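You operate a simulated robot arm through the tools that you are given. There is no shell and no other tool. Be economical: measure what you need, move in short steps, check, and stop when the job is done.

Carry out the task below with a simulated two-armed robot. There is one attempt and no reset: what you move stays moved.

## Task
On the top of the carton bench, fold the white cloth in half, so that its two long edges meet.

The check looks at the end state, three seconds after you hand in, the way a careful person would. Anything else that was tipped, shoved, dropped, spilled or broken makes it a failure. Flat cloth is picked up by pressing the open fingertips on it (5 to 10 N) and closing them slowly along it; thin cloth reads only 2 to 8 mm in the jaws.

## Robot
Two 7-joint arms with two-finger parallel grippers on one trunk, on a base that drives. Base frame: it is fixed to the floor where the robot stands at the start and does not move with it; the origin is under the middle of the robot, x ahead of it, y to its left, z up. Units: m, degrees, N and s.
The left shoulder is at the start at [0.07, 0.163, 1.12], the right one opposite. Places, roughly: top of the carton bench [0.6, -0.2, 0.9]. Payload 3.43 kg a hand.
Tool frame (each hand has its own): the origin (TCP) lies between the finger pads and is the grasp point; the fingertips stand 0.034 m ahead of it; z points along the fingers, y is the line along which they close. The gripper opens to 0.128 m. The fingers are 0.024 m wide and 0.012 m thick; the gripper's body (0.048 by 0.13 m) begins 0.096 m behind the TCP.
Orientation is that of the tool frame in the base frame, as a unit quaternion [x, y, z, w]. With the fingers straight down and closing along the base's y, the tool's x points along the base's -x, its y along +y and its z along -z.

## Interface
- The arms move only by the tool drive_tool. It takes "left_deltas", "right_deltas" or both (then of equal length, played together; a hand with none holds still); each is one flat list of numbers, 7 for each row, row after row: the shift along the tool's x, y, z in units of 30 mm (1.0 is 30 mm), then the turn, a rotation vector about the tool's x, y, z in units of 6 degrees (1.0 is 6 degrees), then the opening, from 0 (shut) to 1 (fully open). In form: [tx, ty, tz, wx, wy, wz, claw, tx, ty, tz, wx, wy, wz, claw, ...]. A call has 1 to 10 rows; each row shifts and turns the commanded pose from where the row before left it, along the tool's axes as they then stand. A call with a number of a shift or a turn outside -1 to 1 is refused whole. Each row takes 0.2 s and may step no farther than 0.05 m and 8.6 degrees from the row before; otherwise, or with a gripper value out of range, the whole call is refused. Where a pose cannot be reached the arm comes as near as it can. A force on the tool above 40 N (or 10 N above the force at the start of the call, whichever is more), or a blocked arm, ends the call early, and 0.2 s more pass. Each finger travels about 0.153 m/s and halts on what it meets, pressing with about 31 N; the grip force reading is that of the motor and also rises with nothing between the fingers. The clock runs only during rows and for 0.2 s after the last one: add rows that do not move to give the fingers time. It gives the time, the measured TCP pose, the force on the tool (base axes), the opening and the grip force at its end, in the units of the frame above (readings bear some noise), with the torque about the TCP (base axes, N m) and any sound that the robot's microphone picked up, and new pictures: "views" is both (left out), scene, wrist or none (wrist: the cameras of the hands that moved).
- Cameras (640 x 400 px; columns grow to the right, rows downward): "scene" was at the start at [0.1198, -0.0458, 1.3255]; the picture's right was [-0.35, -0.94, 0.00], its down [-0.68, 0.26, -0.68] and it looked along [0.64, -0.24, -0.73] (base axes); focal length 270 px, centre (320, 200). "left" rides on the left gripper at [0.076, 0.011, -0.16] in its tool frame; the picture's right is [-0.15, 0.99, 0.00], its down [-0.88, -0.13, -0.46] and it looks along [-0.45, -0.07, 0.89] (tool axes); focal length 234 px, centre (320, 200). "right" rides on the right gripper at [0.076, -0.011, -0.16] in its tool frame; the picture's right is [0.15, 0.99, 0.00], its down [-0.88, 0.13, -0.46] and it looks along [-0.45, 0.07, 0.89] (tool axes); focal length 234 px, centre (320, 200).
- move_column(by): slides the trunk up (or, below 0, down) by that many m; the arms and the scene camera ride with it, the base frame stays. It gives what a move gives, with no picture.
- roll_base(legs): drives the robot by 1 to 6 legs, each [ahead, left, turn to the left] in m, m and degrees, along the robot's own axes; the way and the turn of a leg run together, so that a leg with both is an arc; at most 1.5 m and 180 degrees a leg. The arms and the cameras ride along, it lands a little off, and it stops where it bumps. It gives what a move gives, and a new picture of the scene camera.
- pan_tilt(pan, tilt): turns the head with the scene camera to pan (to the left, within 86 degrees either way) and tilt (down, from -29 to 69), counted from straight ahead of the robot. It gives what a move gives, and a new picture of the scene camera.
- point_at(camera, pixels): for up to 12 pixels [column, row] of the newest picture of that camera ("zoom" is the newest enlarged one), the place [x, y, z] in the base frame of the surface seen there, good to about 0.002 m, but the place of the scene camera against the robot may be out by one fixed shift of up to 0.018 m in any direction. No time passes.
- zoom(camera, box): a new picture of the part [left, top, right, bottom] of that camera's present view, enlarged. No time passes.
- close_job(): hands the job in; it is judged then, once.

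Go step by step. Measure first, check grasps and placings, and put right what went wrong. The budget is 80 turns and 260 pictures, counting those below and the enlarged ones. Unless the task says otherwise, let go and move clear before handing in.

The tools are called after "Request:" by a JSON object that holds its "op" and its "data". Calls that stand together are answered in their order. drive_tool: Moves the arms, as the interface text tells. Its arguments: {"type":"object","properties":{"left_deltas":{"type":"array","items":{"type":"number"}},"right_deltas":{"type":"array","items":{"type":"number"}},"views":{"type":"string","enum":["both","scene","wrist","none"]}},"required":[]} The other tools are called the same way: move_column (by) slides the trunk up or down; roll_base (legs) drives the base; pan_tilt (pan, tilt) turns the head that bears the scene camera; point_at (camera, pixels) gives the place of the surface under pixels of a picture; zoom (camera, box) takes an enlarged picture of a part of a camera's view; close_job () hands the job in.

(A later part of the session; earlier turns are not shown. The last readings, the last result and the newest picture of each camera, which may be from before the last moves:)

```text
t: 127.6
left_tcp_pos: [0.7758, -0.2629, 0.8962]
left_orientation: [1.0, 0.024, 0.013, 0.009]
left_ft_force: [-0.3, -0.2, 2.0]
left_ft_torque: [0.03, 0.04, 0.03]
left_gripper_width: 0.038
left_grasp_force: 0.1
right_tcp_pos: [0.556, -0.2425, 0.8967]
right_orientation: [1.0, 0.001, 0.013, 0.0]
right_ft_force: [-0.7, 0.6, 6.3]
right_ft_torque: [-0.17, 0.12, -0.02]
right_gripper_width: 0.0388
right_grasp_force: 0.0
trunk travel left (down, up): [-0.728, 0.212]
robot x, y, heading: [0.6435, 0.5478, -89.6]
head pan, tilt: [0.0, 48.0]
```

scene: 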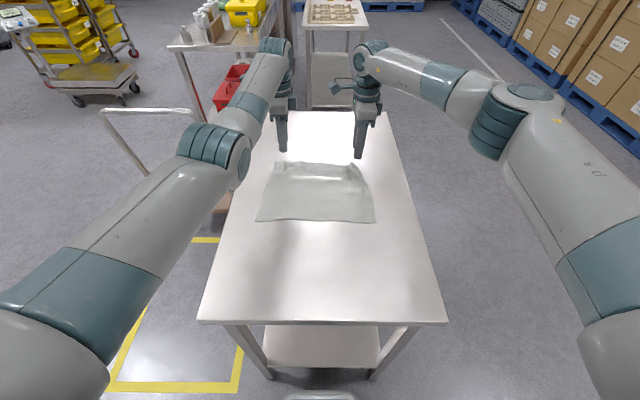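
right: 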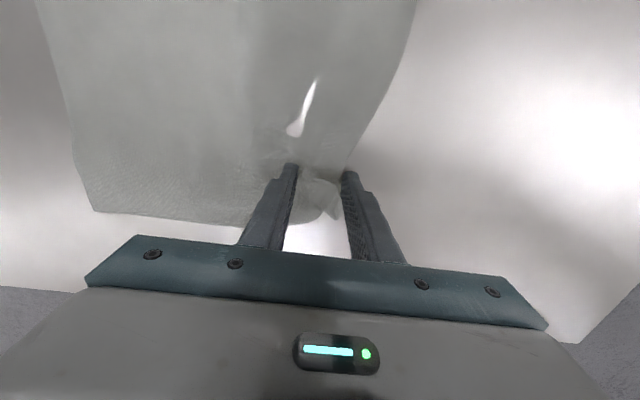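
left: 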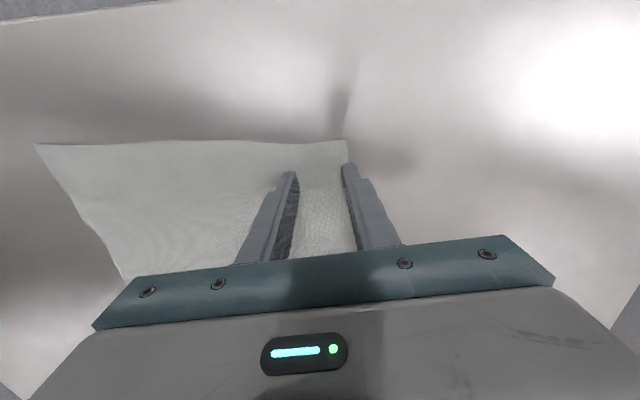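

Both outer fingers sit right at the cloth edge with light contact (2 N, 6 N). I'll press a bit more and close slowly.

Request:
{"op": "drive_tool", "data": {"left_deltas": [0, 0, 0.07, 0, 0, 0, 0.3, 0, 0, 0, 0, 0, 0, 0.3, 0, 0, 0, 0, 0, 0, 0.26, 0, 0, 0, 0, 0, 0, 0.22, 0, 0, 0, 0, 0, 0, 0.18, 0, 0, 0, 0, 0, 0, 0.14, 0, 0, 0, 0, 0, 0, 0.1, 0, 0, 0, 0, 0, 0, 0.06, 0, 0, 0, 0, 0, 0, 0.02, 0, 0, 0, 0, 0, 0, 0], "right_deltas": [0, 0, 0.05, 0, 0, 0, 0.3, 0, 0, 0, 0, 0, 0, 0.3, 0, 0, 0, 0, 0, 0, 0.26, 0, 0, 0, 0, 0, 0, 0.22, 0, 0, 0, 0, 0, 0, 0.18, 0, 0, 0, 0, 0, 0, 0.14, 0, 0, 0, 0, 0, 0, 0.1, 0, 0, 0, 0, 0, 0, 0.06, 0, 0, 0, 0, 0, 0, 0.02, 0, 0, 0, 0, 0, 0, 0], "views": "none"}}

Request:
{"op": "drive_tool", "data": {"left_deltas": [0, 0, 0, 0, 0, 0, 0, 0, 0, -0.3, 0, 0, 0, 0, 0, 0, -0.6, 0, 0, 0, 0, 0, 0, 0, 0, 0, 0, 0], "right_deltas": [0, 0, 0, 0, 0, 0, 0, 0, 0, -0.3, 0, 0, 0, 0, 0, 0, -0.6, 0, 0, 0, 0, 0, 0, 0, 0, 0, 0, 0], "views": "both"}}

Request:
{"op": "zoom", "data": {"camera": "scene", "box": [220, 120, 420, 260]}}

```text
t: 129.8
left_tcp_pos: [0.7751, -0.2619, 0.8965]
left_orientation: [1.0, 0.023, 0.014, 0.009]
left_ft_force: [0.1, 0.3, 7.7]
left_ft_torque: [-0.03, 0.05, -0.01]
left_gripper_width: 0.002
left_grasp_force: 31.4
right_tcp_pos: [0.5571, -0.2407, 0.8968]
right_orientation: [1.0, 0.001, 0.012, 0.0]
right_ft_force: [1.1, -1.4, 20.0]
right_ft_torque: [-0.11, 0.02, -0.01]
right_gripper_width: 0.0021
right_grasp_force: 30.6
trunk travel left (down, up): [-0.728, 0.212]
robot x, y, heading: [0.646, 0.5484, -89.5]
head pan, tilt: [0.0, 48.0]
```

```text
t: 130.8
left_tcp_pos: [0.7756, -0.2633, 0.9181]
left_orientation: [1.0, 0.024, 0.013, 0.008]
left_ft_force: [0.4, -0.2, 0.2]
left_ft_torque: [0.0, 0.04, 0.03]
left_gripper_width: 0.0022
left_grasp_force: 30.5
right_tcp_pos: [0.5548, -0.2424, 0.9192]
right_orientation: [1.0, 0.001, 0.011, -0.002]
right_ft_force: [0.1, -0.5, 0.5]
right_ft_torque: [-0.01, 0.01, 0.02]
right_gripper_width: 0.0017
right_grasp_force: 31.0
trunk travel left (down, up): [-0.728, 0.212]
robot x, y, heading: [0.6428, 0.5469, -89.6]
head pan, tilt: [0.0, 48.0]
```

scene: 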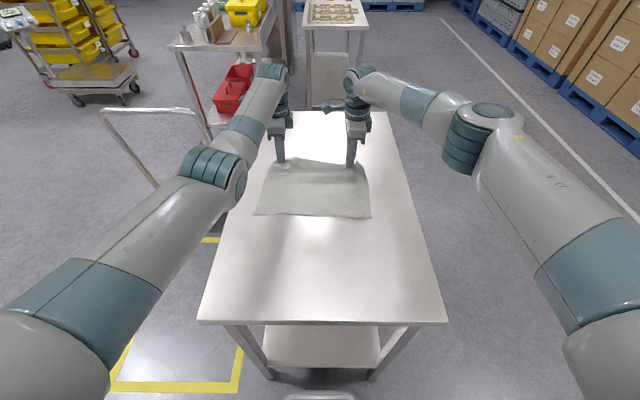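
right: 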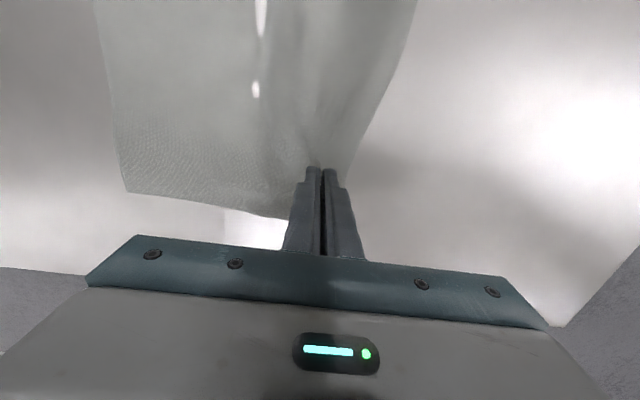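
left: 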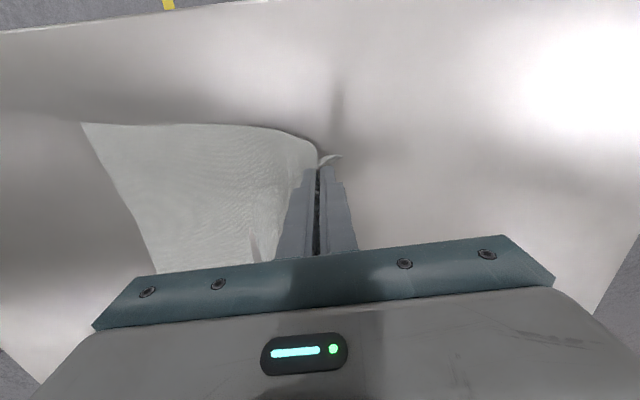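

```text
2.86 times, centred on (320, 190) of scene
```

zoom: 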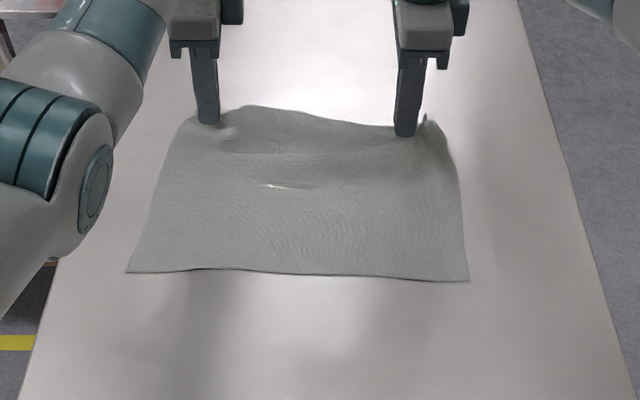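

Both hands hold the edge with just a tiny strip outside (left view (330,160)), and the fingers stay vertical. I'll raise and roll back so the edge stands above the fold line, then check.

Request:
{"op": "move_column", "data": {"by": 0.06}}

Request:
{"op": "roll_base", "data": {"legs": [[-0.095, 0, 0]]}}

Request:
{"op": "drive_tool", "data": {"left_deltas": [0, -0.13, 0, 0, 0, 0, 0, 0, -0.13, 0, 0, 0, 0, 0], "right_deltas": [0, 0.12, 0, 0, 0, 0, 0, 0, 0.12, 0, 0, 0, 0, 0], "views": "wrist"}}

Request:
{"op": "zoom", "data": {"camera": "scene", "box": [220, 120, 420, 260]}}

Request:
{"op": "point_at", "data": {"camera": "zoom", "pixels": [[150, 228], [220, 229], [300, 232], [380, 236], [455, 240], [300, 215], [300, 195], [300, 175], [300, 155], [300, 135], [300, 115], [300, 95]]}}

```text
t: 131.8
left_tcp_pos: [0.7745, -0.2629, 0.9804]
left_orientation: [1.0, 0.023, 0.014, 0.009]
left_ft_force: [0.8, -0.3, -0.6]
left_ft_torque: [0.05, 0.02, 0.01]
left_gripper_width: 0.0021
left_grasp_force: 31.6
right_tcp_pos: [0.5554, -0.2432, 0.98]
right_orientation: [1.0, 0.001, 0.012, -0.003]
right_ft_force: [1.0, -0.9, 0.3]
right_ft_torque: [-0.02, 0.0, 0.0]
right_gripper_width: 0.0021
right_grasp_force: 30.9
trunk travel left (down, up): [-0.788, 0.152]
robot x, y, heading: [0.6454, 0.5461, -89.5]
head pan, tilt: [0.0, 48.0]
```

```text
t: 132.9
left_tcp_pos: [0.7732, -0.1682, 0.9775]
left_orientation: [1.0, 0.024, 0.013, 0.008]
left_ft_force: [0.3, -0.1, 0.3]
left_ft_torque: [0.01, 0.01, 0.03]
left_gripper_width: 0.0022
left_grasp_force: 30.9
right_tcp_pos: [0.5539, -0.1483, 0.9795]
right_orientation: [1.0, 0.001, 0.011, -0.003]
right_ft_force: [-0.5, -0.4, 0.2]
right_ft_torque: [0.03, 0.0, 0.0]
right_gripper_width: 0.0022
right_grasp_force: 31.4
trunk travel left (down, up): [-0.788, 0.152]
robot x, y, heading: [0.6415, 0.641, -89.5]
head pan, tilt: [0.0, 48.0]
```

scene: 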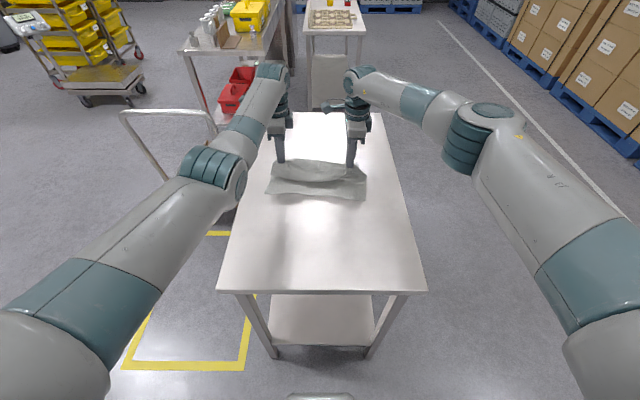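

```text
t: 133.5
left_tcp_pos: [0.7735, -0.16, 0.98]
left_orientation: [1.0, 0.023, 0.014, 0.009]
left_ft_force: [0.5, 0.4, 0.5]
left_ft_torque: [-0.01, 0.0, 0.02]
left_gripper_width: 0.0021
left_grasp_force: 30.9
right_tcp_pos: [0.5538, -0.1547, 0.9796]
right_orientation: [1.0, 0.001, 0.013, -0.001]
right_ft_force: [1.0, 0.5, -0.6]
right_ft_torque: [-0.02, -0.01, -0.03]
right_gripper_width: 0.0019
right_grasp_force: 31.0
trunk travel left (down, up): [-0.788, 0.152]
robot x, y, heading: [0.6452, 0.6413, -89.3]
head pan, tilt: [0.0, 48.0]
```

right: 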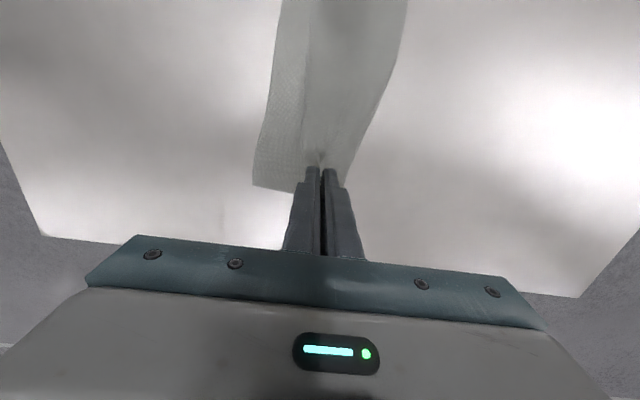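
left: 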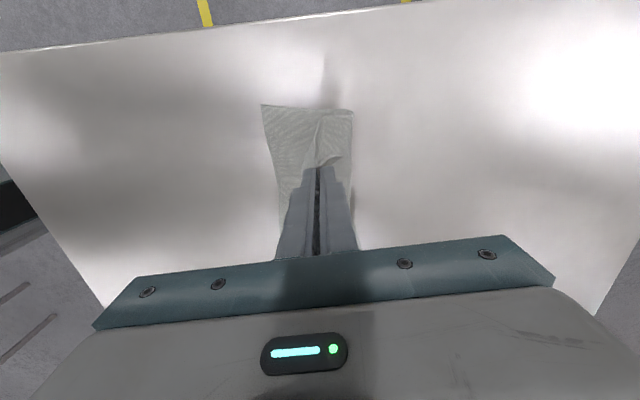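

```text
2.86 times, centred on (320, 190) of scene
```

zoom: 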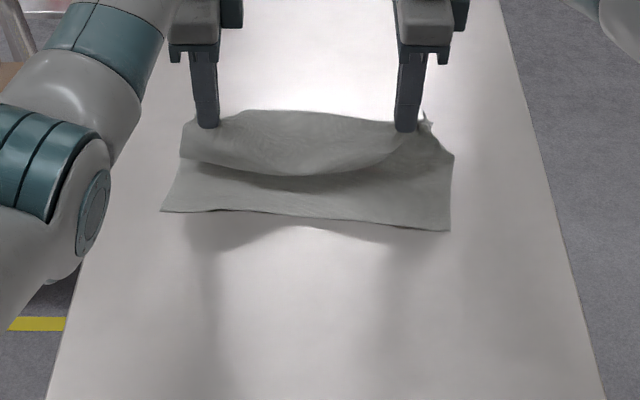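

```text
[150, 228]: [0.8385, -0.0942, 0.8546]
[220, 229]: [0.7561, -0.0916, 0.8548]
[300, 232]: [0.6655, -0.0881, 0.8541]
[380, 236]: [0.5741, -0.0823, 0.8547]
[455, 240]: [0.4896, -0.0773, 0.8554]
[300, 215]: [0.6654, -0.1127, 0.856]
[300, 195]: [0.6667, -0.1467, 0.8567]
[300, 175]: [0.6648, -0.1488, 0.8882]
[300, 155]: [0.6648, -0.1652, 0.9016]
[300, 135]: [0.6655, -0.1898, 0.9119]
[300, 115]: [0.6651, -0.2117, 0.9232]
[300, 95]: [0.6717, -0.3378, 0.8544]
```

The near edge is now at scene y≈-0.111 and the sheet bulges, so the fold line is really at ≈-0.238. I'll roll ahead to stand the edge above that line and re-check the profile.

Request:
{"op": "roll_base", "data": {"legs": [[0.07, 0, 0]]}}

Request:
{"op": "zoom", "data": {"camera": "scene", "box": [220, 120, 420, 260]}}

Request:
{"op": "point_at", "data": {"camera": "zoom", "pixels": [[300, 245], [300, 235], [300, 225], [300, 215], [300, 200], [300, 185], [300, 170], [300, 155], [300, 140], [300, 125], [300, 115]]}}

```text
t: 134.6
left_tcp_pos: [0.7721, -0.2269, 0.981]
left_orientation: [1.0, 0.023, 0.013, 0.009]
left_ft_force: [0.1, -0.9, 0.2]
left_ft_torque: [-0.04, 0.01, -0.02]
left_gripper_width: 0.0022
left_grasp_force: 30.8
right_tcp_pos: [0.5528, -0.2204, 0.9823]
right_orientation: [1.0, 0.0, 0.012, -0.001]
right_ft_force: [-0.1, 0.6, 0.0]
right_ft_torque: [0.02, 0.02, 0.0]
right_gripper_width: 0.0022
right_grasp_force: 31.0
trunk travel left (down, up): [-0.788, 0.152]
robot x, y, heading: [0.6461, 0.5757, -89.6]
head pan, tilt: [0.0, 48.0]
```

scene: 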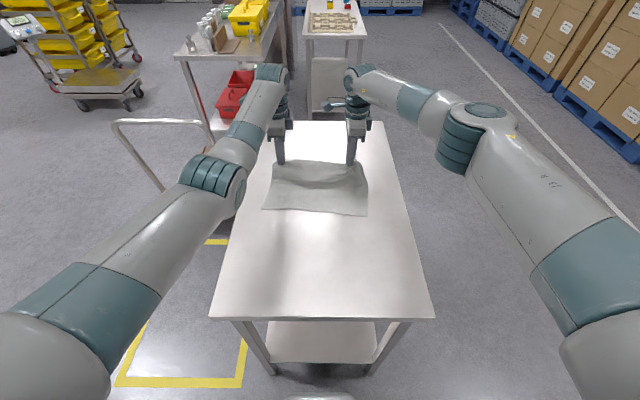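

```text
2.86 times, centred on (320, 190) of scene
```

zoom: 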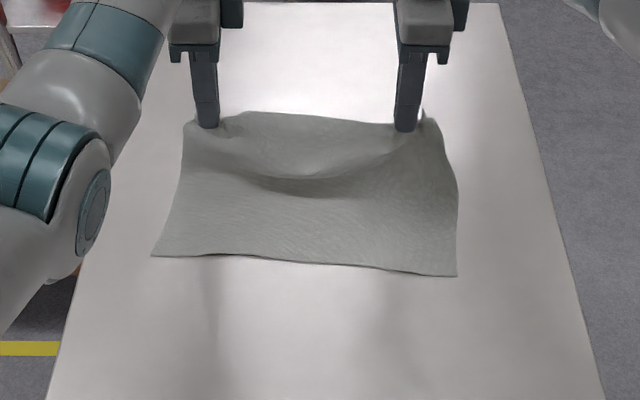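

```text
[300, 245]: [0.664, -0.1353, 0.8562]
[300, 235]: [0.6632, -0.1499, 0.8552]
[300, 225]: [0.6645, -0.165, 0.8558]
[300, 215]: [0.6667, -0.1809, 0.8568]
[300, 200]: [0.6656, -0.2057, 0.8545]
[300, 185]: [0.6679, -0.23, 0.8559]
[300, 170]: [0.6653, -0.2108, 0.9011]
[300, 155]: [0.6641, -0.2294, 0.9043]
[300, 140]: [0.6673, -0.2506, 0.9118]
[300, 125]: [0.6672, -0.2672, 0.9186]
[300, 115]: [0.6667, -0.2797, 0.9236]
```

The grip is good, with a short lip of the edge trailing far in the middle. Fold line is right under the hands, so I'll swing over and down using base and trunk, then release, lift and look.

Request:
{"op": "roll_base", "data": {"legs": [[-0.032, 0, 0]]}}

Request:
{"op": "move_column", "data": {"by": -0.012}}

Request:
{"op": "roll_base", "data": {"legs": [[-0.03, 0, 0]]}}

Request:
{"op": "move_column", "data": {"by": -0.03}}

Request:
{"op": "roll_base", "data": {"legs": [[-0.022, 0, 0]]}}

Request:
{"op": "move_column", "data": {"by": -0.037}}

Request:
{"op": "zoom", "data": {"camera": "scene", "box": [220, 100, 420, 240]}}

```text
t: 135.4
left_tcp_pos: [0.7729, -0.2035, 0.9757]
left_orientation: [1.0, 0.023, 0.013, 0.005]
left_ft_force: [0.2, -1.4, -0.3]
left_ft_torque: [0.06, 0.02, -0.01]
left_gripper_width: 0.0022
left_grasp_force: 31.2
right_tcp_pos: [0.5534, -0.1963, 0.9759]
right_orientation: [1.0, 0.001, 0.011, -0.005]
right_ft_force: [-0.1, -0.6, -1.0]
right_ft_torque: [0.07, -0.02, 0.02]
right_gripper_width: 0.0019
right_grasp_force: 31.1
trunk travel left (down, up): [-0.788, 0.152]
robot x, y, heading: [0.6418, 0.6083, -89.6]
head pan, tilt: [0.0, 48.0]
```

scene: 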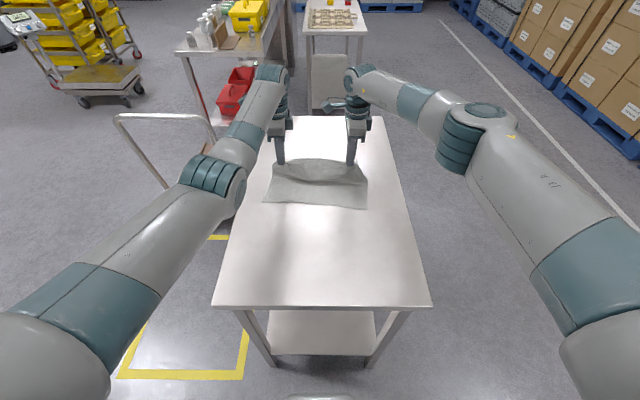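

```text
t: 136.0
left_tcp_pos: [0.7739, -0.1999, 0.9657]
left_orientation: [1.0, 0.023, 0.013, 0.008]
left_ft_force: [0.3, 0.3, -0.3]
left_ft_torque: [0.04, 0.0, -0.05]
left_gripper_width: 0.0018
left_grasp_force: 31.3
right_tcp_pos: [0.5524, -0.1935, 0.9669]
right_orientation: [1.0, 0.001, 0.012, -0.002]
right_ft_force: [0.8, 0.6, -0.1]
right_ft_torque: [0.02, 0.0, 0.04]
right_gripper_width: 0.002
right_grasp_force: 31.3
trunk travel left (down, up): [-0.776, 0.164]
robot x, y, heading: [0.6425, 0.605, -89.4]
head pan, tilt: [0.0, 48.0]
```

```text
t: 136.8
left_tcp_pos: [0.7733, -0.1734, 0.9638]
left_orientation: [1.0, 0.024, 0.013, 0.007]
left_ft_force: [-0.5, -0.4, -0.4]
left_ft_torque: [0.07, 0.01, -0.01]
left_gripper_width: 0.0023
left_grasp_force: 31.2
right_tcp_pos: [0.5549, -0.167, 0.9647]
right_orientation: [1.0, 0.002, 0.012, -0.005]
right_ft_force: [-0.4, -0.8, -0.7]
right_ft_torque: [0.09, 0.0, -0.01]
right_gripper_width: 0.0019
right_grasp_force: 31.2
trunk travel left (down, up): [-0.776, 0.164]
robot x, y, heading: [0.6464, 0.6364, -89.6]
head pan, tilt: [0.0, 48.0]
```

scene: 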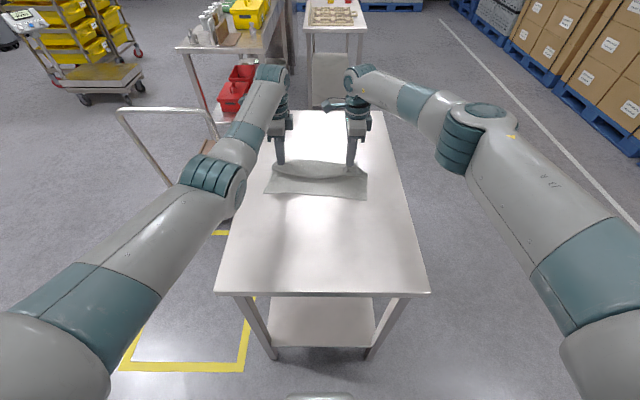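

```text
t: 137.6
left_tcp_pos: [0.7743, -0.1678, 0.9386]
left_orientation: [1.0, 0.023, 0.014, 0.008]
left_ft_force: [0.1, 0.0, 0.5]
left_ft_torque: [-0.02, 0.03, 0.01]
left_gripper_width: 0.0021
left_grasp_force: 30.9
right_tcp_pos: [0.5543, -0.1626, 0.9401]
right_orientation: [1.0, 0.002, 0.012, -0.002]
right_ft_force: [0.8, 0.8, 0.7]
right_ft_torque: [0.01, 0.02, -0.05]
right_gripper_width: 0.002
right_grasp_force: 30.8
trunk travel left (down, up): [-0.746, 0.194]
robot x, y, heading: [0.6446, 0.6356, -89.5]
head pan, tilt: [0.0, 48.0]
```

```text
t: 138.4
left_tcp_pos: [0.7765, -0.1498, 0.9333]
left_orientation: [1.0, 0.023, 0.014, 0.006]
left_ft_force: [0.7, 0.0, -0.7]
left_ft_torque: [0.08, -0.03, 0.0]
left_gripper_width: 0.0018
left_grasp_force: 31.0
right_tcp_pos: [0.5549, -0.1452, 0.9339]
right_orientation: [1.0, 0.002, 0.011, -0.004]
right_ft_force: [-0.4, -0.1, -0.8]
right_ft_torque: [0.05, -0.01, -0.01]
right_gripper_width: 0.0022
right_grasp_force: 31.1
trunk travel left (down, up): [-0.746, 0.194]
robot x, y, heading: [0.6422, 0.6572, -89.7]
head pan, tilt: [0.0, 48.0]
```

scene: 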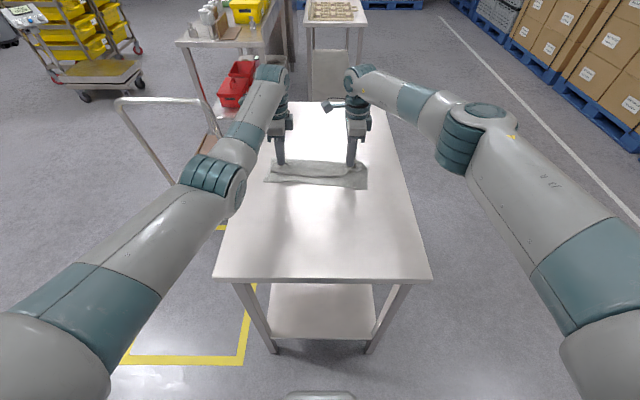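

```text
t: 139.2
left_tcp_pos: [0.7747, -0.1459, 0.9014]
left_orientation: [1.0, 0.024, 0.013, 0.008]
left_ft_force: [-0.2, -0.5, -0.5]
left_ft_torque: [0.0, 0.02, 0.04]
left_gripper_width: 0.0023
left_grasp_force: 31.3
right_tcp_pos: [0.5538, -0.1405, 0.9027]
right_orientation: [1.0, 0.002, 0.012, -0.001]
right_ft_force: [-0.8, 0.5, 0.6]
right_ft_torque: [-0.02, -0.03, 0.0]
right_gripper_width: 0.0018
right_grasp_force: 31.2
trunk travel left (down, up): [-0.709, 0.231]
robot x, y, heading: [0.6453, 0.6541, -89.4]
head pan, tilt: [0.0, 48.0]
```

```text
2.86 times, centred on (320, 170) of scene
```

zoom: 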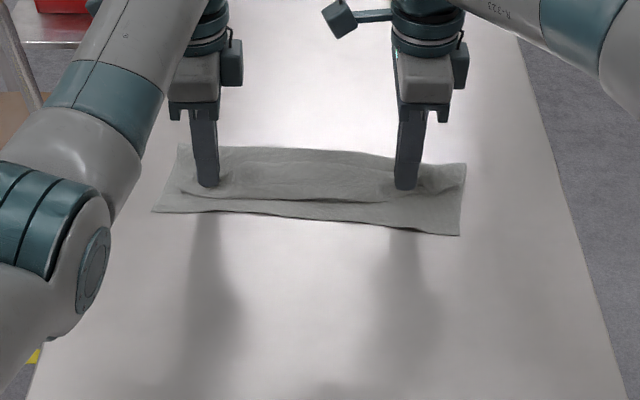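

The layers are down and aligned with the near edge. I'll release, lift the hands clear and inspect.

Request:
{"op": "drive_tool", "data": {"left_deltas": [0, 0, 0, 0, 0, 0, 0.15, 0, 0, 0, 0, 0, 0, 0.25, 0, 0, -0.3, 0, 0, 0, 0.25, 0, 0, -0.8, 0, 0, 0, 0.25, 0, 0, -0.9, 0, 0, 0, 0.25, 0, 0, 0, 0, 0, 0, 0.1], "right_deltas": [0, 0, 0, 0, 0, 0, 0.15, 0, 0, 0, 0, 0, 0, 0.25, 0, 0, -0.3, 0, 0, 0, 0.25, 0, 0, -0.8, 0, 0, 0, 0.25, 0, 0, -0.9, 0, 0, 0, 0.25, 0, 0, 0, 0, 0, 0, 0.1], "views": "wrist"}}

Request:
{"op": "zoom", "data": {"camera": "scene", "box": [250, 130, 390, 220]}}

Request:
{"op": "point_at", "data": {"camera": "zoom", "pixels": [[320, 105], [320, 125], [320, 145], [320, 165], [320, 185], [320, 205], [320, 215], [180, 100], [180, 195], [480, 130], [480, 230], [120, 190]]}}

```text
t: 140.6
left_tcp_pos: [0.7738, -0.1484, 0.9606]
left_orientation: [1.0, 0.024, 0.014, 0.008]
left_ft_force: [0.2, -0.2, 0.4]
left_ft_torque: [0.01, -0.01, 0.02]
left_gripper_width: 0.0127
left_grasp_force: 0.1
right_tcp_pos: [0.5529, -0.1445, 0.9603]
right_orientation: [1.0, 0.002, 0.011, -0.004]
right_ft_force: [-0.5, -0.9, -1.5]
right_ft_torque: [0.03, -0.01, 0.0]
right_gripper_width: 0.0127
right_grasp_force: 0.0
trunk travel left (down, up): [-0.709, 0.231]
robot x, y, heading: [0.6437, 0.6536, -89.3]
head pan, tilt: [0.0, 48.0]
```

right: 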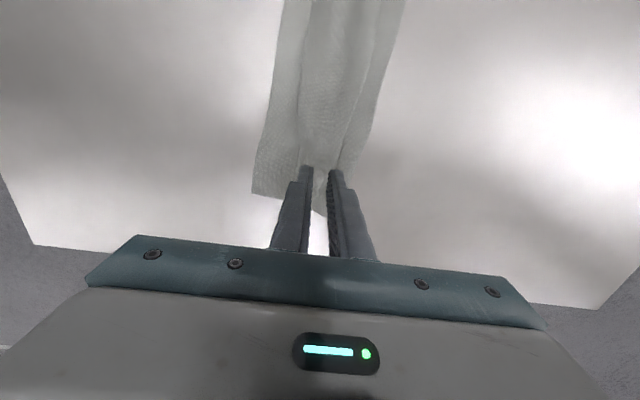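
left: 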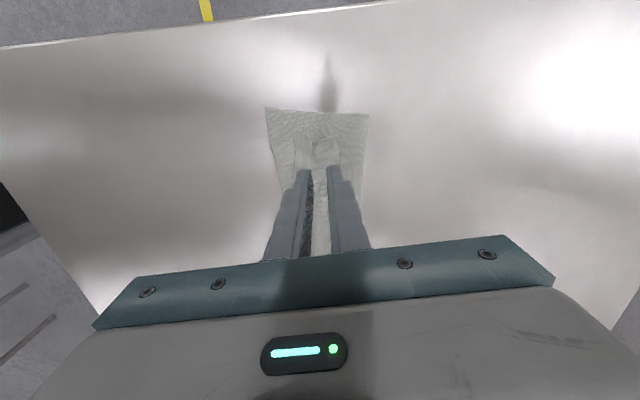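

```text
4.44 times, centred on (320, 175) of scene
```

zoom: 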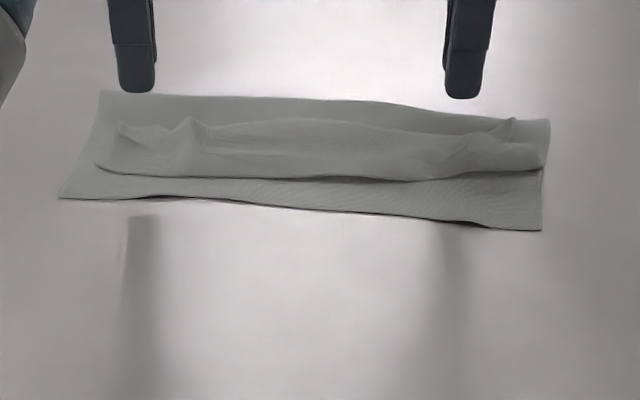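

```text
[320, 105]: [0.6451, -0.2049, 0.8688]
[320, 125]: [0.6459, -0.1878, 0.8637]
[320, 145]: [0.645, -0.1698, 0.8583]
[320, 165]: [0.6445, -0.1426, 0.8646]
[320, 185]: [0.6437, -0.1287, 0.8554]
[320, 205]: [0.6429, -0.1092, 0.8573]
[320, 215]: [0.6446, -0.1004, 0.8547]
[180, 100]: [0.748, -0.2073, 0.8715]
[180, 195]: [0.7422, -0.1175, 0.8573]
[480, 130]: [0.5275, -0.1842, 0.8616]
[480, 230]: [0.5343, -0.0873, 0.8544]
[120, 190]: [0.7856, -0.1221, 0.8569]
```

Layers lie parallel but a ~4 cm lip of the top edge is folded back toward the far side (zoom rows 118-170). I'll land the closed fingertips just behind that lip and sweep it toward me to flip it open.

Request:
{"op": "roll_base", "data": {"legs": [[0.036, 0, 0]]}}

Request:
{"op": "drive_tool", "data": {"left_deltas": [0, 0, 1, 0, 0, 0, 0, 0, 0, 0.9, 0, 0, 0, 0, 0, -0.38, 0, 0, 0, 0, 0, 0, -0.38, 0, 0, 0, 0, 0, 0, -0.38, 0, 0, 0, 0, 0, 0, -0.38, 0, 0, 0, 0, 0, 0, -0.38, 0, 0, 0, 0, 0, 0, -0.38, 0, 0, 0, 0, 0, 0, -0.38, 0, 0, 0, 0, 0, 0, -0.38, 0, 0, 0, 0, 0], "right_deltas": [0, 0, 1, 0, 0, 0, 0, 0, 0, 0.9, 0, 0, 0, 0, 0, -0.38, 0, 0, 0, 0, 0, 0, -0.38, 0, 0, 0, 0, 0, 0, -0.38, 0, 0, 0, 0, 0, 0, -0.38, 0, 0, 0, 0, 0, 0, -0.38, 0, 0, 0, 0, 0, 0, -0.38, 0, 0, 0, 0, 0, 0, -0.38, 0, 0, 0, 0, 0, 0, -0.38, 0, 0, 0, 0, 0], "views": "none"}}

Request:
{"op": "zoom", "data": {"camera": "scene", "box": [250, 130, 390, 220]}}

Request:
{"op": "point_at", "data": {"camera": "zoom", "pixels": [[320, 105], [320, 125], [320, 145], [320, 165], [320, 185], [320, 205], [320, 225], [250, 120], [250, 200], [420, 140], [420, 220]]}}

```text
t: 141.4
left_tcp_pos: [0.7757, -0.1797, 0.9627]
left_orientation: [1.0, 0.024, 0.013, 0.01]
left_ft_force: [-0.3, 0.4, 0.5]
left_ft_torque: [-0.06, -0.06, -0.02]
left_gripper_width: 0.013
left_grasp_force: 0.0
right_tcp_pos: [0.5554, -0.177, 0.9639]
right_orientation: [1.0, 0.003, 0.011, 0.0]
right_ft_force: [0.2, -0.3, 0.2]
right_ft_torque: [-0.05, 0.0, -0.03]
right_gripper_width: 0.0129
right_grasp_force: 0.1
trunk travel left (down, up): [-0.709, 0.231]
robot x, y, heading: [0.6371, 0.6218, -89.6]
head pan, tilt: [0.0, 48.0]
```

scene: 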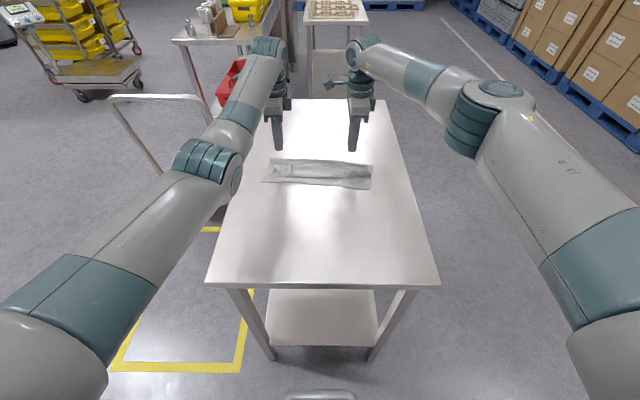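

```text
t: 143.6
left_tcp_pos: [0.7726, -0.0926, 0.9018]
left_orientation: [1.0, 0.024, 0.014, 0.007]
left_ft_force: [-0.8, 0.5, 0.3]
left_ft_torque: [0.01, 0.0, 0.0]
left_gripper_width: 0.0
left_grasp_force: 31.3
right_tcp_pos: [0.5542, -0.0866, 0.9043]
right_orientation: [1.0, 0.002, 0.011, -0.003]
right_ft_force: [-0.2, -0.6, 0.5]
right_ft_torque: [-0.01, -0.04, -0.01]
right_gripper_width: 0.0001
right_grasp_force: 31.2
trunk travel left (down, up): [-0.709, 0.231]
robot x, y, heading: [0.641, 0.6211, -89.3]
head pan, tilt: [0.0, 48.0]
```

```text
4.44 times, centred on (320, 175) of scene
```

zoom: 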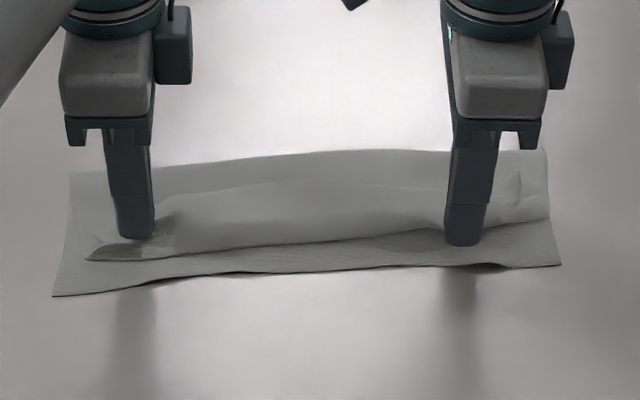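

```text
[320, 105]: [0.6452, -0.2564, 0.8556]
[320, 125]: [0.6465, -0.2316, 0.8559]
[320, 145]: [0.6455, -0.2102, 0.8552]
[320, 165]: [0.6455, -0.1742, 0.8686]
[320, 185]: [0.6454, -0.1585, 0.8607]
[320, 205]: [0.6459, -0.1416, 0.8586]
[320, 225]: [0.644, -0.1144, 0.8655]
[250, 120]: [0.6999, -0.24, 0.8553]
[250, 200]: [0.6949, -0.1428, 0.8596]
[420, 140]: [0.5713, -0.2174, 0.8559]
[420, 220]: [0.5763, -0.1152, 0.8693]
```

The lip slid rather than flipped. I'll raise the hands a bit, open them slightly over the lip, and locate its edge so I can pinch only that top lip and lift it over.

Request:
{"op": "drive_tool", "data": {"left_deltas": [0, 0, -0.8, 0, 0, 0, 0.1, 0, 0.6, -0.7, 0, 0, 0, 0.25, 0, 0.6, 0, 0, 0, 0, 0.25, 0, 0, 0, 0, 0, 0, 0.25], "right_deltas": [0, 0, -0.8, 0, 0, 0, 0.1, 0, 0.6, -0.7, 0, 0, 0, 0.25, 0, 0.6, 0, 0, 0, 0, 0.25, 0, 0, 0, 0, 0, 0, 0.25], "views": "wrist"}}

Request:
{"op": "zoom", "data": {"camera": "scene", "box": [250, 130, 390, 220]}}

Request:
{"op": "zoom", "data": {"camera": "left", "box": [230, 60, 410, 200]}}

Request:
{"op": "zoom", "data": {"camera": "right", "box": [210, 40, 430, 210]}}

```text
t: 144.6
left_tcp_pos: [0.7731, -0.1273, 0.9498]
left_orientation: [1.0, 0.025, 0.013, 0.009]
left_ft_force: [0.0, 0.4, -0.1]
left_ft_torque: [-0.01, -0.01, 0.01]
left_gripper_width: 0.032
left_grasp_force: 0.1
right_tcp_pos: [0.5524, -0.1212, 0.9482]
right_orientation: [1.0, 0.002, 0.012, -0.002]
right_ft_force: [0.5, 0.2, 0.4]
right_ft_torque: [-0.01, 0.01, 0.0]
right_gripper_width: 0.0321
right_grasp_force: 0.0
trunk travel left (down, up): [-0.709, 0.231]
robot x, y, heading: [0.6417, 0.6199, -89.6]
head pan, tilt: [0.0, 48.0]
```

right: 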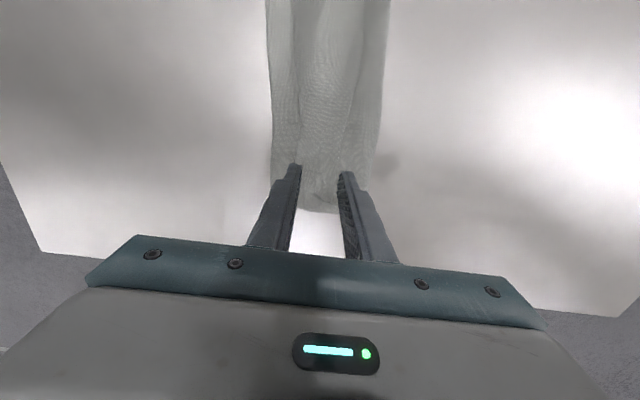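
left: 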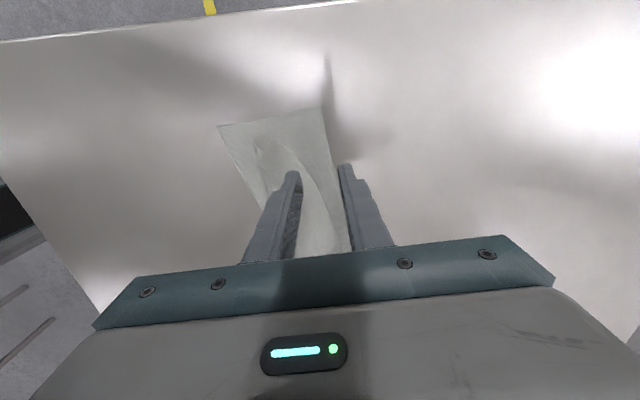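

```text
4.44 times, centred on (320, 175) of scene
```

zoom: 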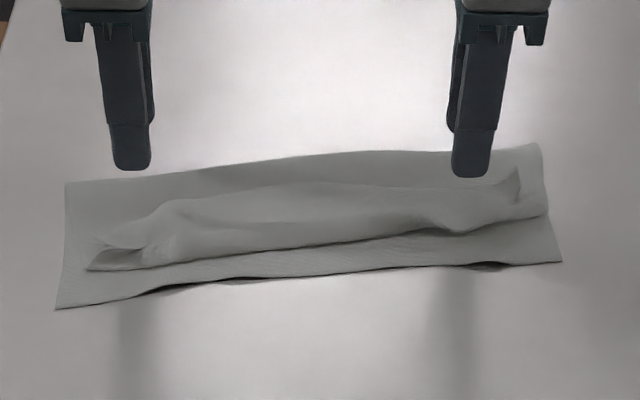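

```text
2.86 times, centred on (320, 130) of left
```

zoom: 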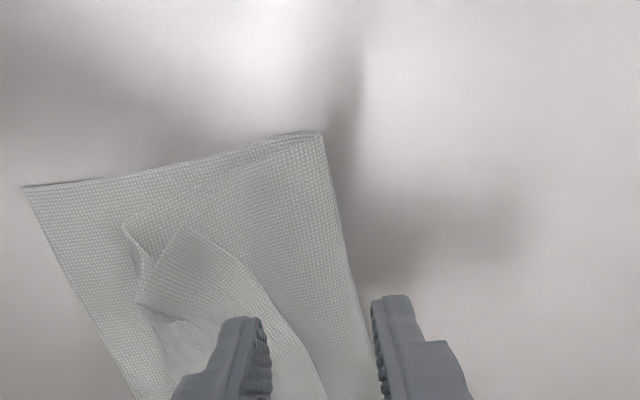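

```text
2.35 times, centred on (320, 125) of right
```

zoom: 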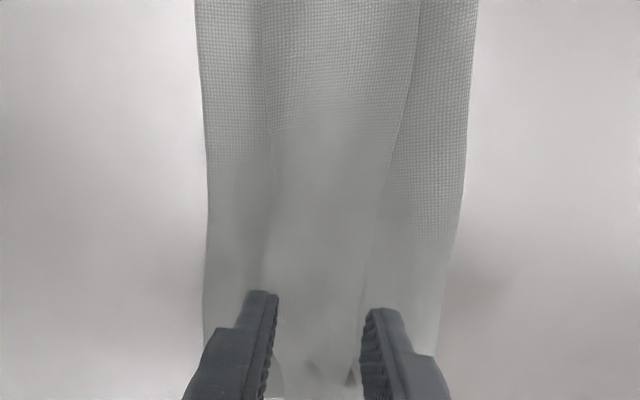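

The lip shows as the middle strip in both wrist views, its free edge on the far side. I'll measure that edge at the two hands.

Request:
{"op": "point_at", "data": {"camera": "left", "pixels": [[293, 141], [303, 152], [317, 168], [328, 182], [338, 195], [266, 140], [280, 160], [221, 126], [320, 108], [335, 160]]}}

Request:
{"op": "point_at", "data": {"camera": "zoom", "pixels": [[415, 80], [403, 130], [390, 180], [375, 230], [362, 280], [265, 130], [272, 230], [205, 230], [460, 200], [350, 370]]}}

```text
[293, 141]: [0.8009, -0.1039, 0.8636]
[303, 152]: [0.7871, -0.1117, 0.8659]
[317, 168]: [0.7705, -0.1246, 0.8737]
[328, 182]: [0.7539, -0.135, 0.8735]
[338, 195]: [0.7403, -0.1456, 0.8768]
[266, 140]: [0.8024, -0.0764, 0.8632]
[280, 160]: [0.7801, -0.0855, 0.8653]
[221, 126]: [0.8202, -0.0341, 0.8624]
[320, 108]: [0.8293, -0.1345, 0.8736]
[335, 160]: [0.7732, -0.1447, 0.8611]
```

```text
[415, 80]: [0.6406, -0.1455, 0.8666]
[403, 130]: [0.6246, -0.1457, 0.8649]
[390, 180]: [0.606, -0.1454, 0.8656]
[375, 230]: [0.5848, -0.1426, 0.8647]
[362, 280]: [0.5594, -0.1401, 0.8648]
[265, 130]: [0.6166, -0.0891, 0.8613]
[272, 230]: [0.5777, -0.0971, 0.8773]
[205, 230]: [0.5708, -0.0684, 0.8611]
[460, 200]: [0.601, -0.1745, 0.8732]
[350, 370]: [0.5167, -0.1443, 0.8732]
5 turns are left
```

The lip's free edge is at y≈-0.123 (left) and -0.140 (right), standing slightly proud; once flipped it would land right at the near edge. I'll pinch the lip edge lightly, lift, carry it toward me and look.

Request:
{"op": "drive_tool", "data": {"left_deltas": [0, -0.3, 0.62, 0, 0, 0, 0.25, 0, -0.3, 0.62, 0, 0, 0, 0.25, 0, 0, 0.58, 0, 0, 0, 0.25, 0, 0, 0, 0, 0, 0, 0.25, 0, 0, 0, 0, 0, 0, 0.21, 0, 0, 0, 0, 0, 0, 0.17, 0, 0, 0, 0, 0, 0, 0.13, 0, 0, 0, 0, 0, 0, 0.09, 0, 0, 0, 0, 0, 0, 0.04, 0, 0, 0, 0, 0, 0, 0], "right_deltas": [0, 0.09, 0.6, 0, 0, 0, 0.25, 0, 0.08, 0.6, 0, 0, 0, 0.25, 0, 0, 0.56, 0, 0, 0, 0.25, 0, 0, 0, 0, 0, 0, 0.25, 0, 0, 0, 0, 0, 0, 0.21, 0, 0, 0, 0, 0, 0, 0.17, 0, 0, 0, 0, 0, 0, 0.13, 0, 0, 0, 0, 0, 0, 0.09, 0, 0, 0, 0, 0, 0, 0.04, 0, 0, 0, 0, 0, 0, 0], "views": "none"}}

Request:
{"op": "drive_tool", "data": {"left_deltas": [0, 0, 0, 0, 0, 0, 0, 0, 0, -0.6, 0, 0, 0, 0, 0, -0.2, -0.5, 0, 0, 0, 0, 0, -0.6, -0.1, 0, 0, 0, 0, 0, -0.6, 0, 0, 0, 0, 0, 0, -0.6, 0, 0, 0, 0, 0], "right_deltas": [0, 0, 0, 0, 0, 0, 0, 0, 0, -0.6, 0, 0, 0, 0, 0, -0.2, -0.5, 0, 0, 0, 0, 0, -0.6, -0.1, 0, 0, 0, 0, 0, -0.6, 0, 0, 0, 0, 0, 0, -0.6, 0, 0, 0, 0, 0], "views": "wrist"}}

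Request:
{"op": "zoom", "data": {"camera": "scene", "box": [250, 130, 390, 220]}}

```text
t: 146.8
left_tcp_pos: [0.7741, -0.1078, 0.8981]
left_orientation: [1.0, 0.025, 0.013, 0.011]
left_ft_force: [-1.5, 4.5, 35.4]
left_ft_torque: [0.52, 0.03, 0.05]
left_gripper_width: 0.002
left_grasp_force: 30.6
right_tcp_pos: [0.5558, -0.1266, 0.8973]
right_orientation: [1.0, 0.003, 0.012, 0.0]
right_ft_force: [0.5, 0.9, 1.5]
right_ft_torque: [0.02, -0.03, -0.01]
right_gripper_width: 0.002
right_grasp_force: 30.5
trunk travel left (down, up): [-0.709, 0.231]
robot x, y, heading: [0.6461, 0.622, -89.7]
head pan, tilt: [0.0, 48.0]
```

```text
t: 148.2
left_tcp_pos: [0.7682, -0.0465, 0.9266]
left_orientation: [1.0, 0.025, 0.013, 0.008]
left_ft_force: [-0.1, 0.4, -0.3]
left_ft_torque: [0.03, 0.04, 0.02]
left_gripper_width: 0.0019
left_grasp_force: 30.9
right_tcp_pos: [0.5552, -0.0679, 0.9324]
right_orientation: [1.0, 0.002, 0.011, -0.002]
right_ft_force: [-0.2, -0.2, 0.2]
right_ft_torque: [-0.02, 0.0, -0.04]
right_gripper_width: 0.0017
right_grasp_force: 31.3
trunk travel left (down, up): [-0.709, 0.231]
robot x, y, heading: [0.6422, 0.6219, -89.5]
head pan, tilt: [0.0, 48.0]
```

right: 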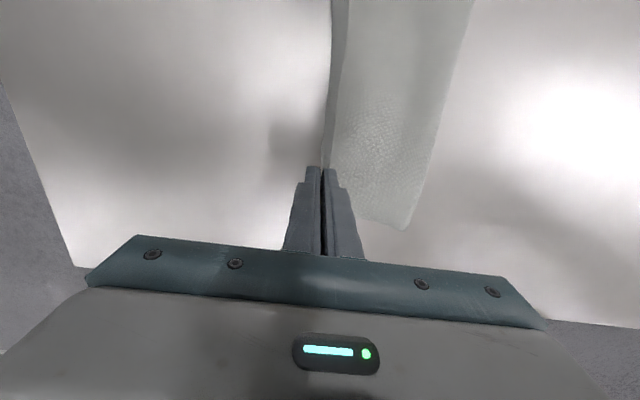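
left: 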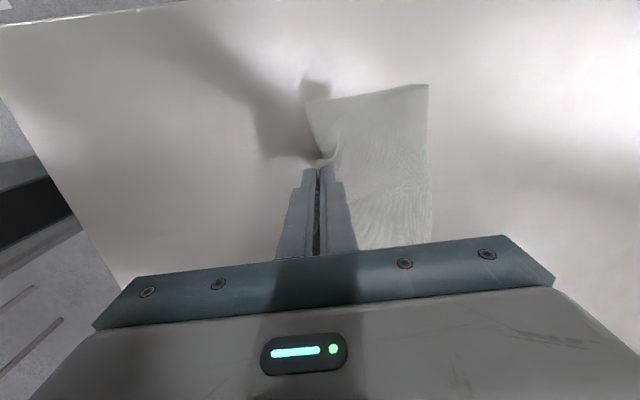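

```text
4.44 times, centred on (320, 175) of scene
4 turns are left
```

zoom: 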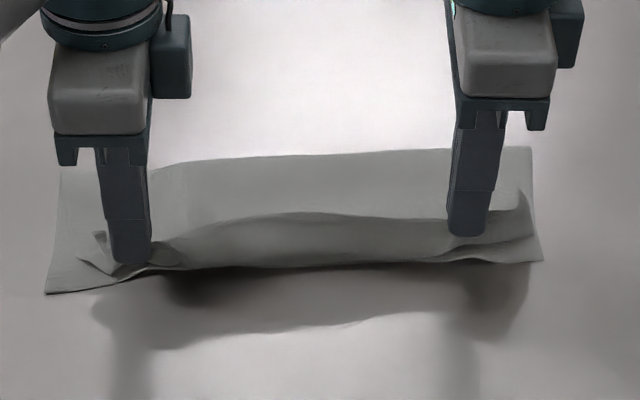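

The lip edge is now pinched and carried over at both hands. I'll pull the hands slightly apart to straighten the edge, lower it onto the near edge, release and lift.

Request:
{"op": "drive_tool", "data": {"left_deltas": [0.2, 0, 0, 0, 0, 0, 0, 0.2, -0.1, 0.1, 0, 0, 0, 0, 0, -0.1, 0.25, 0, 0, 0, 0, 0, 0, 0.3, 0, 0, 0, 0, 0, 0, 0.2, 0, 0, 0, 0, 0, 0, 0, 0, 0, 0, 0, 0, 0, 0, 0, 0, 0, 0.12, 0, 0, 0, 0, 0, 0, 0.2, 0, 0, -0.5, 0, 0, 0, 0.2, 0, 0, -1, 0, 0, 0, 0.2], "right_deltas": [-0.2, 0, 0, 0, 0, 0, 0, -0.2, -0.05, 0.15, 0, 0, 0, 0, 0, 0, 0.3, 0, 0, 0, 0, 0, 0, 0.35, 0, 0, 0, 0, 0, 0, 0.2, 0, 0, 0, 0, 0, 0, 0, 0, 0, 0, 0, 0, 0, 0, 0, 0, 0, 0.12, 0, 0, 0, 0, 0, 0, 0.2, 0, 0, -0.5, 0, 0, 0, 0.2, 0, 0, -1, 0, 0, 0, 0.2], "views": "wrist"}}

Request:
{"op": "zoom", "data": {"camera": "scene", "box": [250, 130, 390, 220]}}

Request:
{"op": "point_at", "data": {"camera": "zoom", "pixels": [[320, 160], [320, 180], [320, 200], [320, 215], [320, 230], [320, 245], [320, 260], [320, 275], [120, 270], [480, 250], [220, 250], [400, 250]]}}

```text
t: 150.4
left_tcp_pos: [0.7812, -0.0407, 0.9493]
left_orientation: [1.0, 0.025, 0.014, 0.008]
left_ft_force: [-0.1, 0.1, -0.6]
left_ft_torque: [-0.01, 0.0, -0.01]
left_gripper_width: 0.0253
left_grasp_force: 0.2
right_tcp_pos: [0.5423, -0.0652, 0.9477]
right_orientation: [1.0, 0.003, 0.011, -0.001]
right_ft_force: [0.3, 0.7, 0.1]
right_ft_torque: [-0.04, -0.04, 0.0]
right_gripper_width: 0.0257
right_grasp_force: 0.0
trunk travel left (down, up): [-0.709, 0.231]
robot x, y, heading: [0.6424, 0.6232, -89.2]
head pan, tilt: [0.0, 48.0]
```

right: 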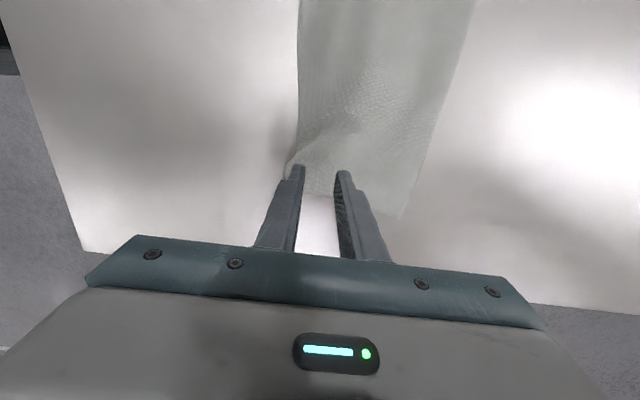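
left: 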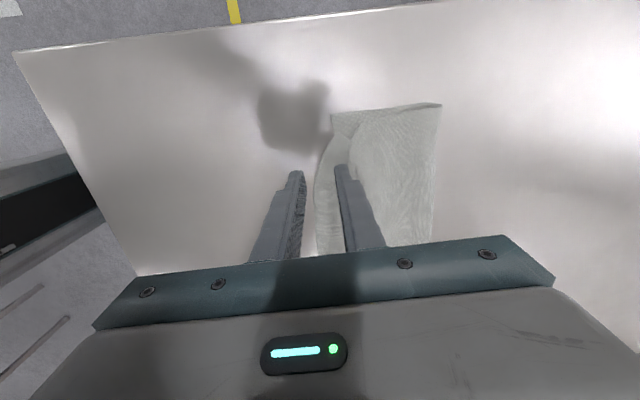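

```text
4.44 times, centred on (320, 175) of scene
```

zoom: 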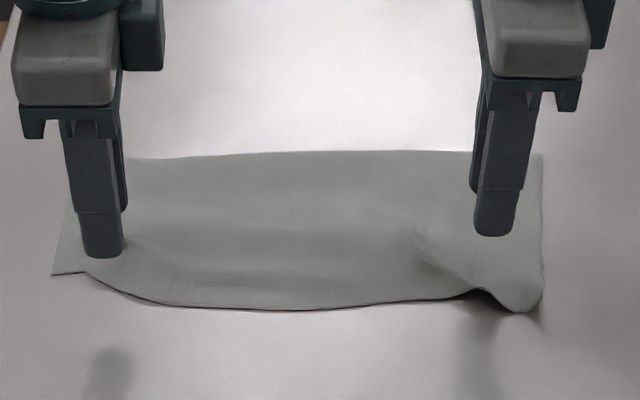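

```text
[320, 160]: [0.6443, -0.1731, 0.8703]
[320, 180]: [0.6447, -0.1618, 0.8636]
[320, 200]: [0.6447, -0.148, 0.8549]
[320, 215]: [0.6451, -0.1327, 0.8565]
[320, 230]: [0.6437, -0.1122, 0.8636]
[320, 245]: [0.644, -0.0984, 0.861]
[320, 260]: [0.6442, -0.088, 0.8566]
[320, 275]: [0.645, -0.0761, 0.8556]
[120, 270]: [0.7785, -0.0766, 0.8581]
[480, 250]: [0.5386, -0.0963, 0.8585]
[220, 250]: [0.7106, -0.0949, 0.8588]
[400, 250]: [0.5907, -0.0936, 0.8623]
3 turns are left
```

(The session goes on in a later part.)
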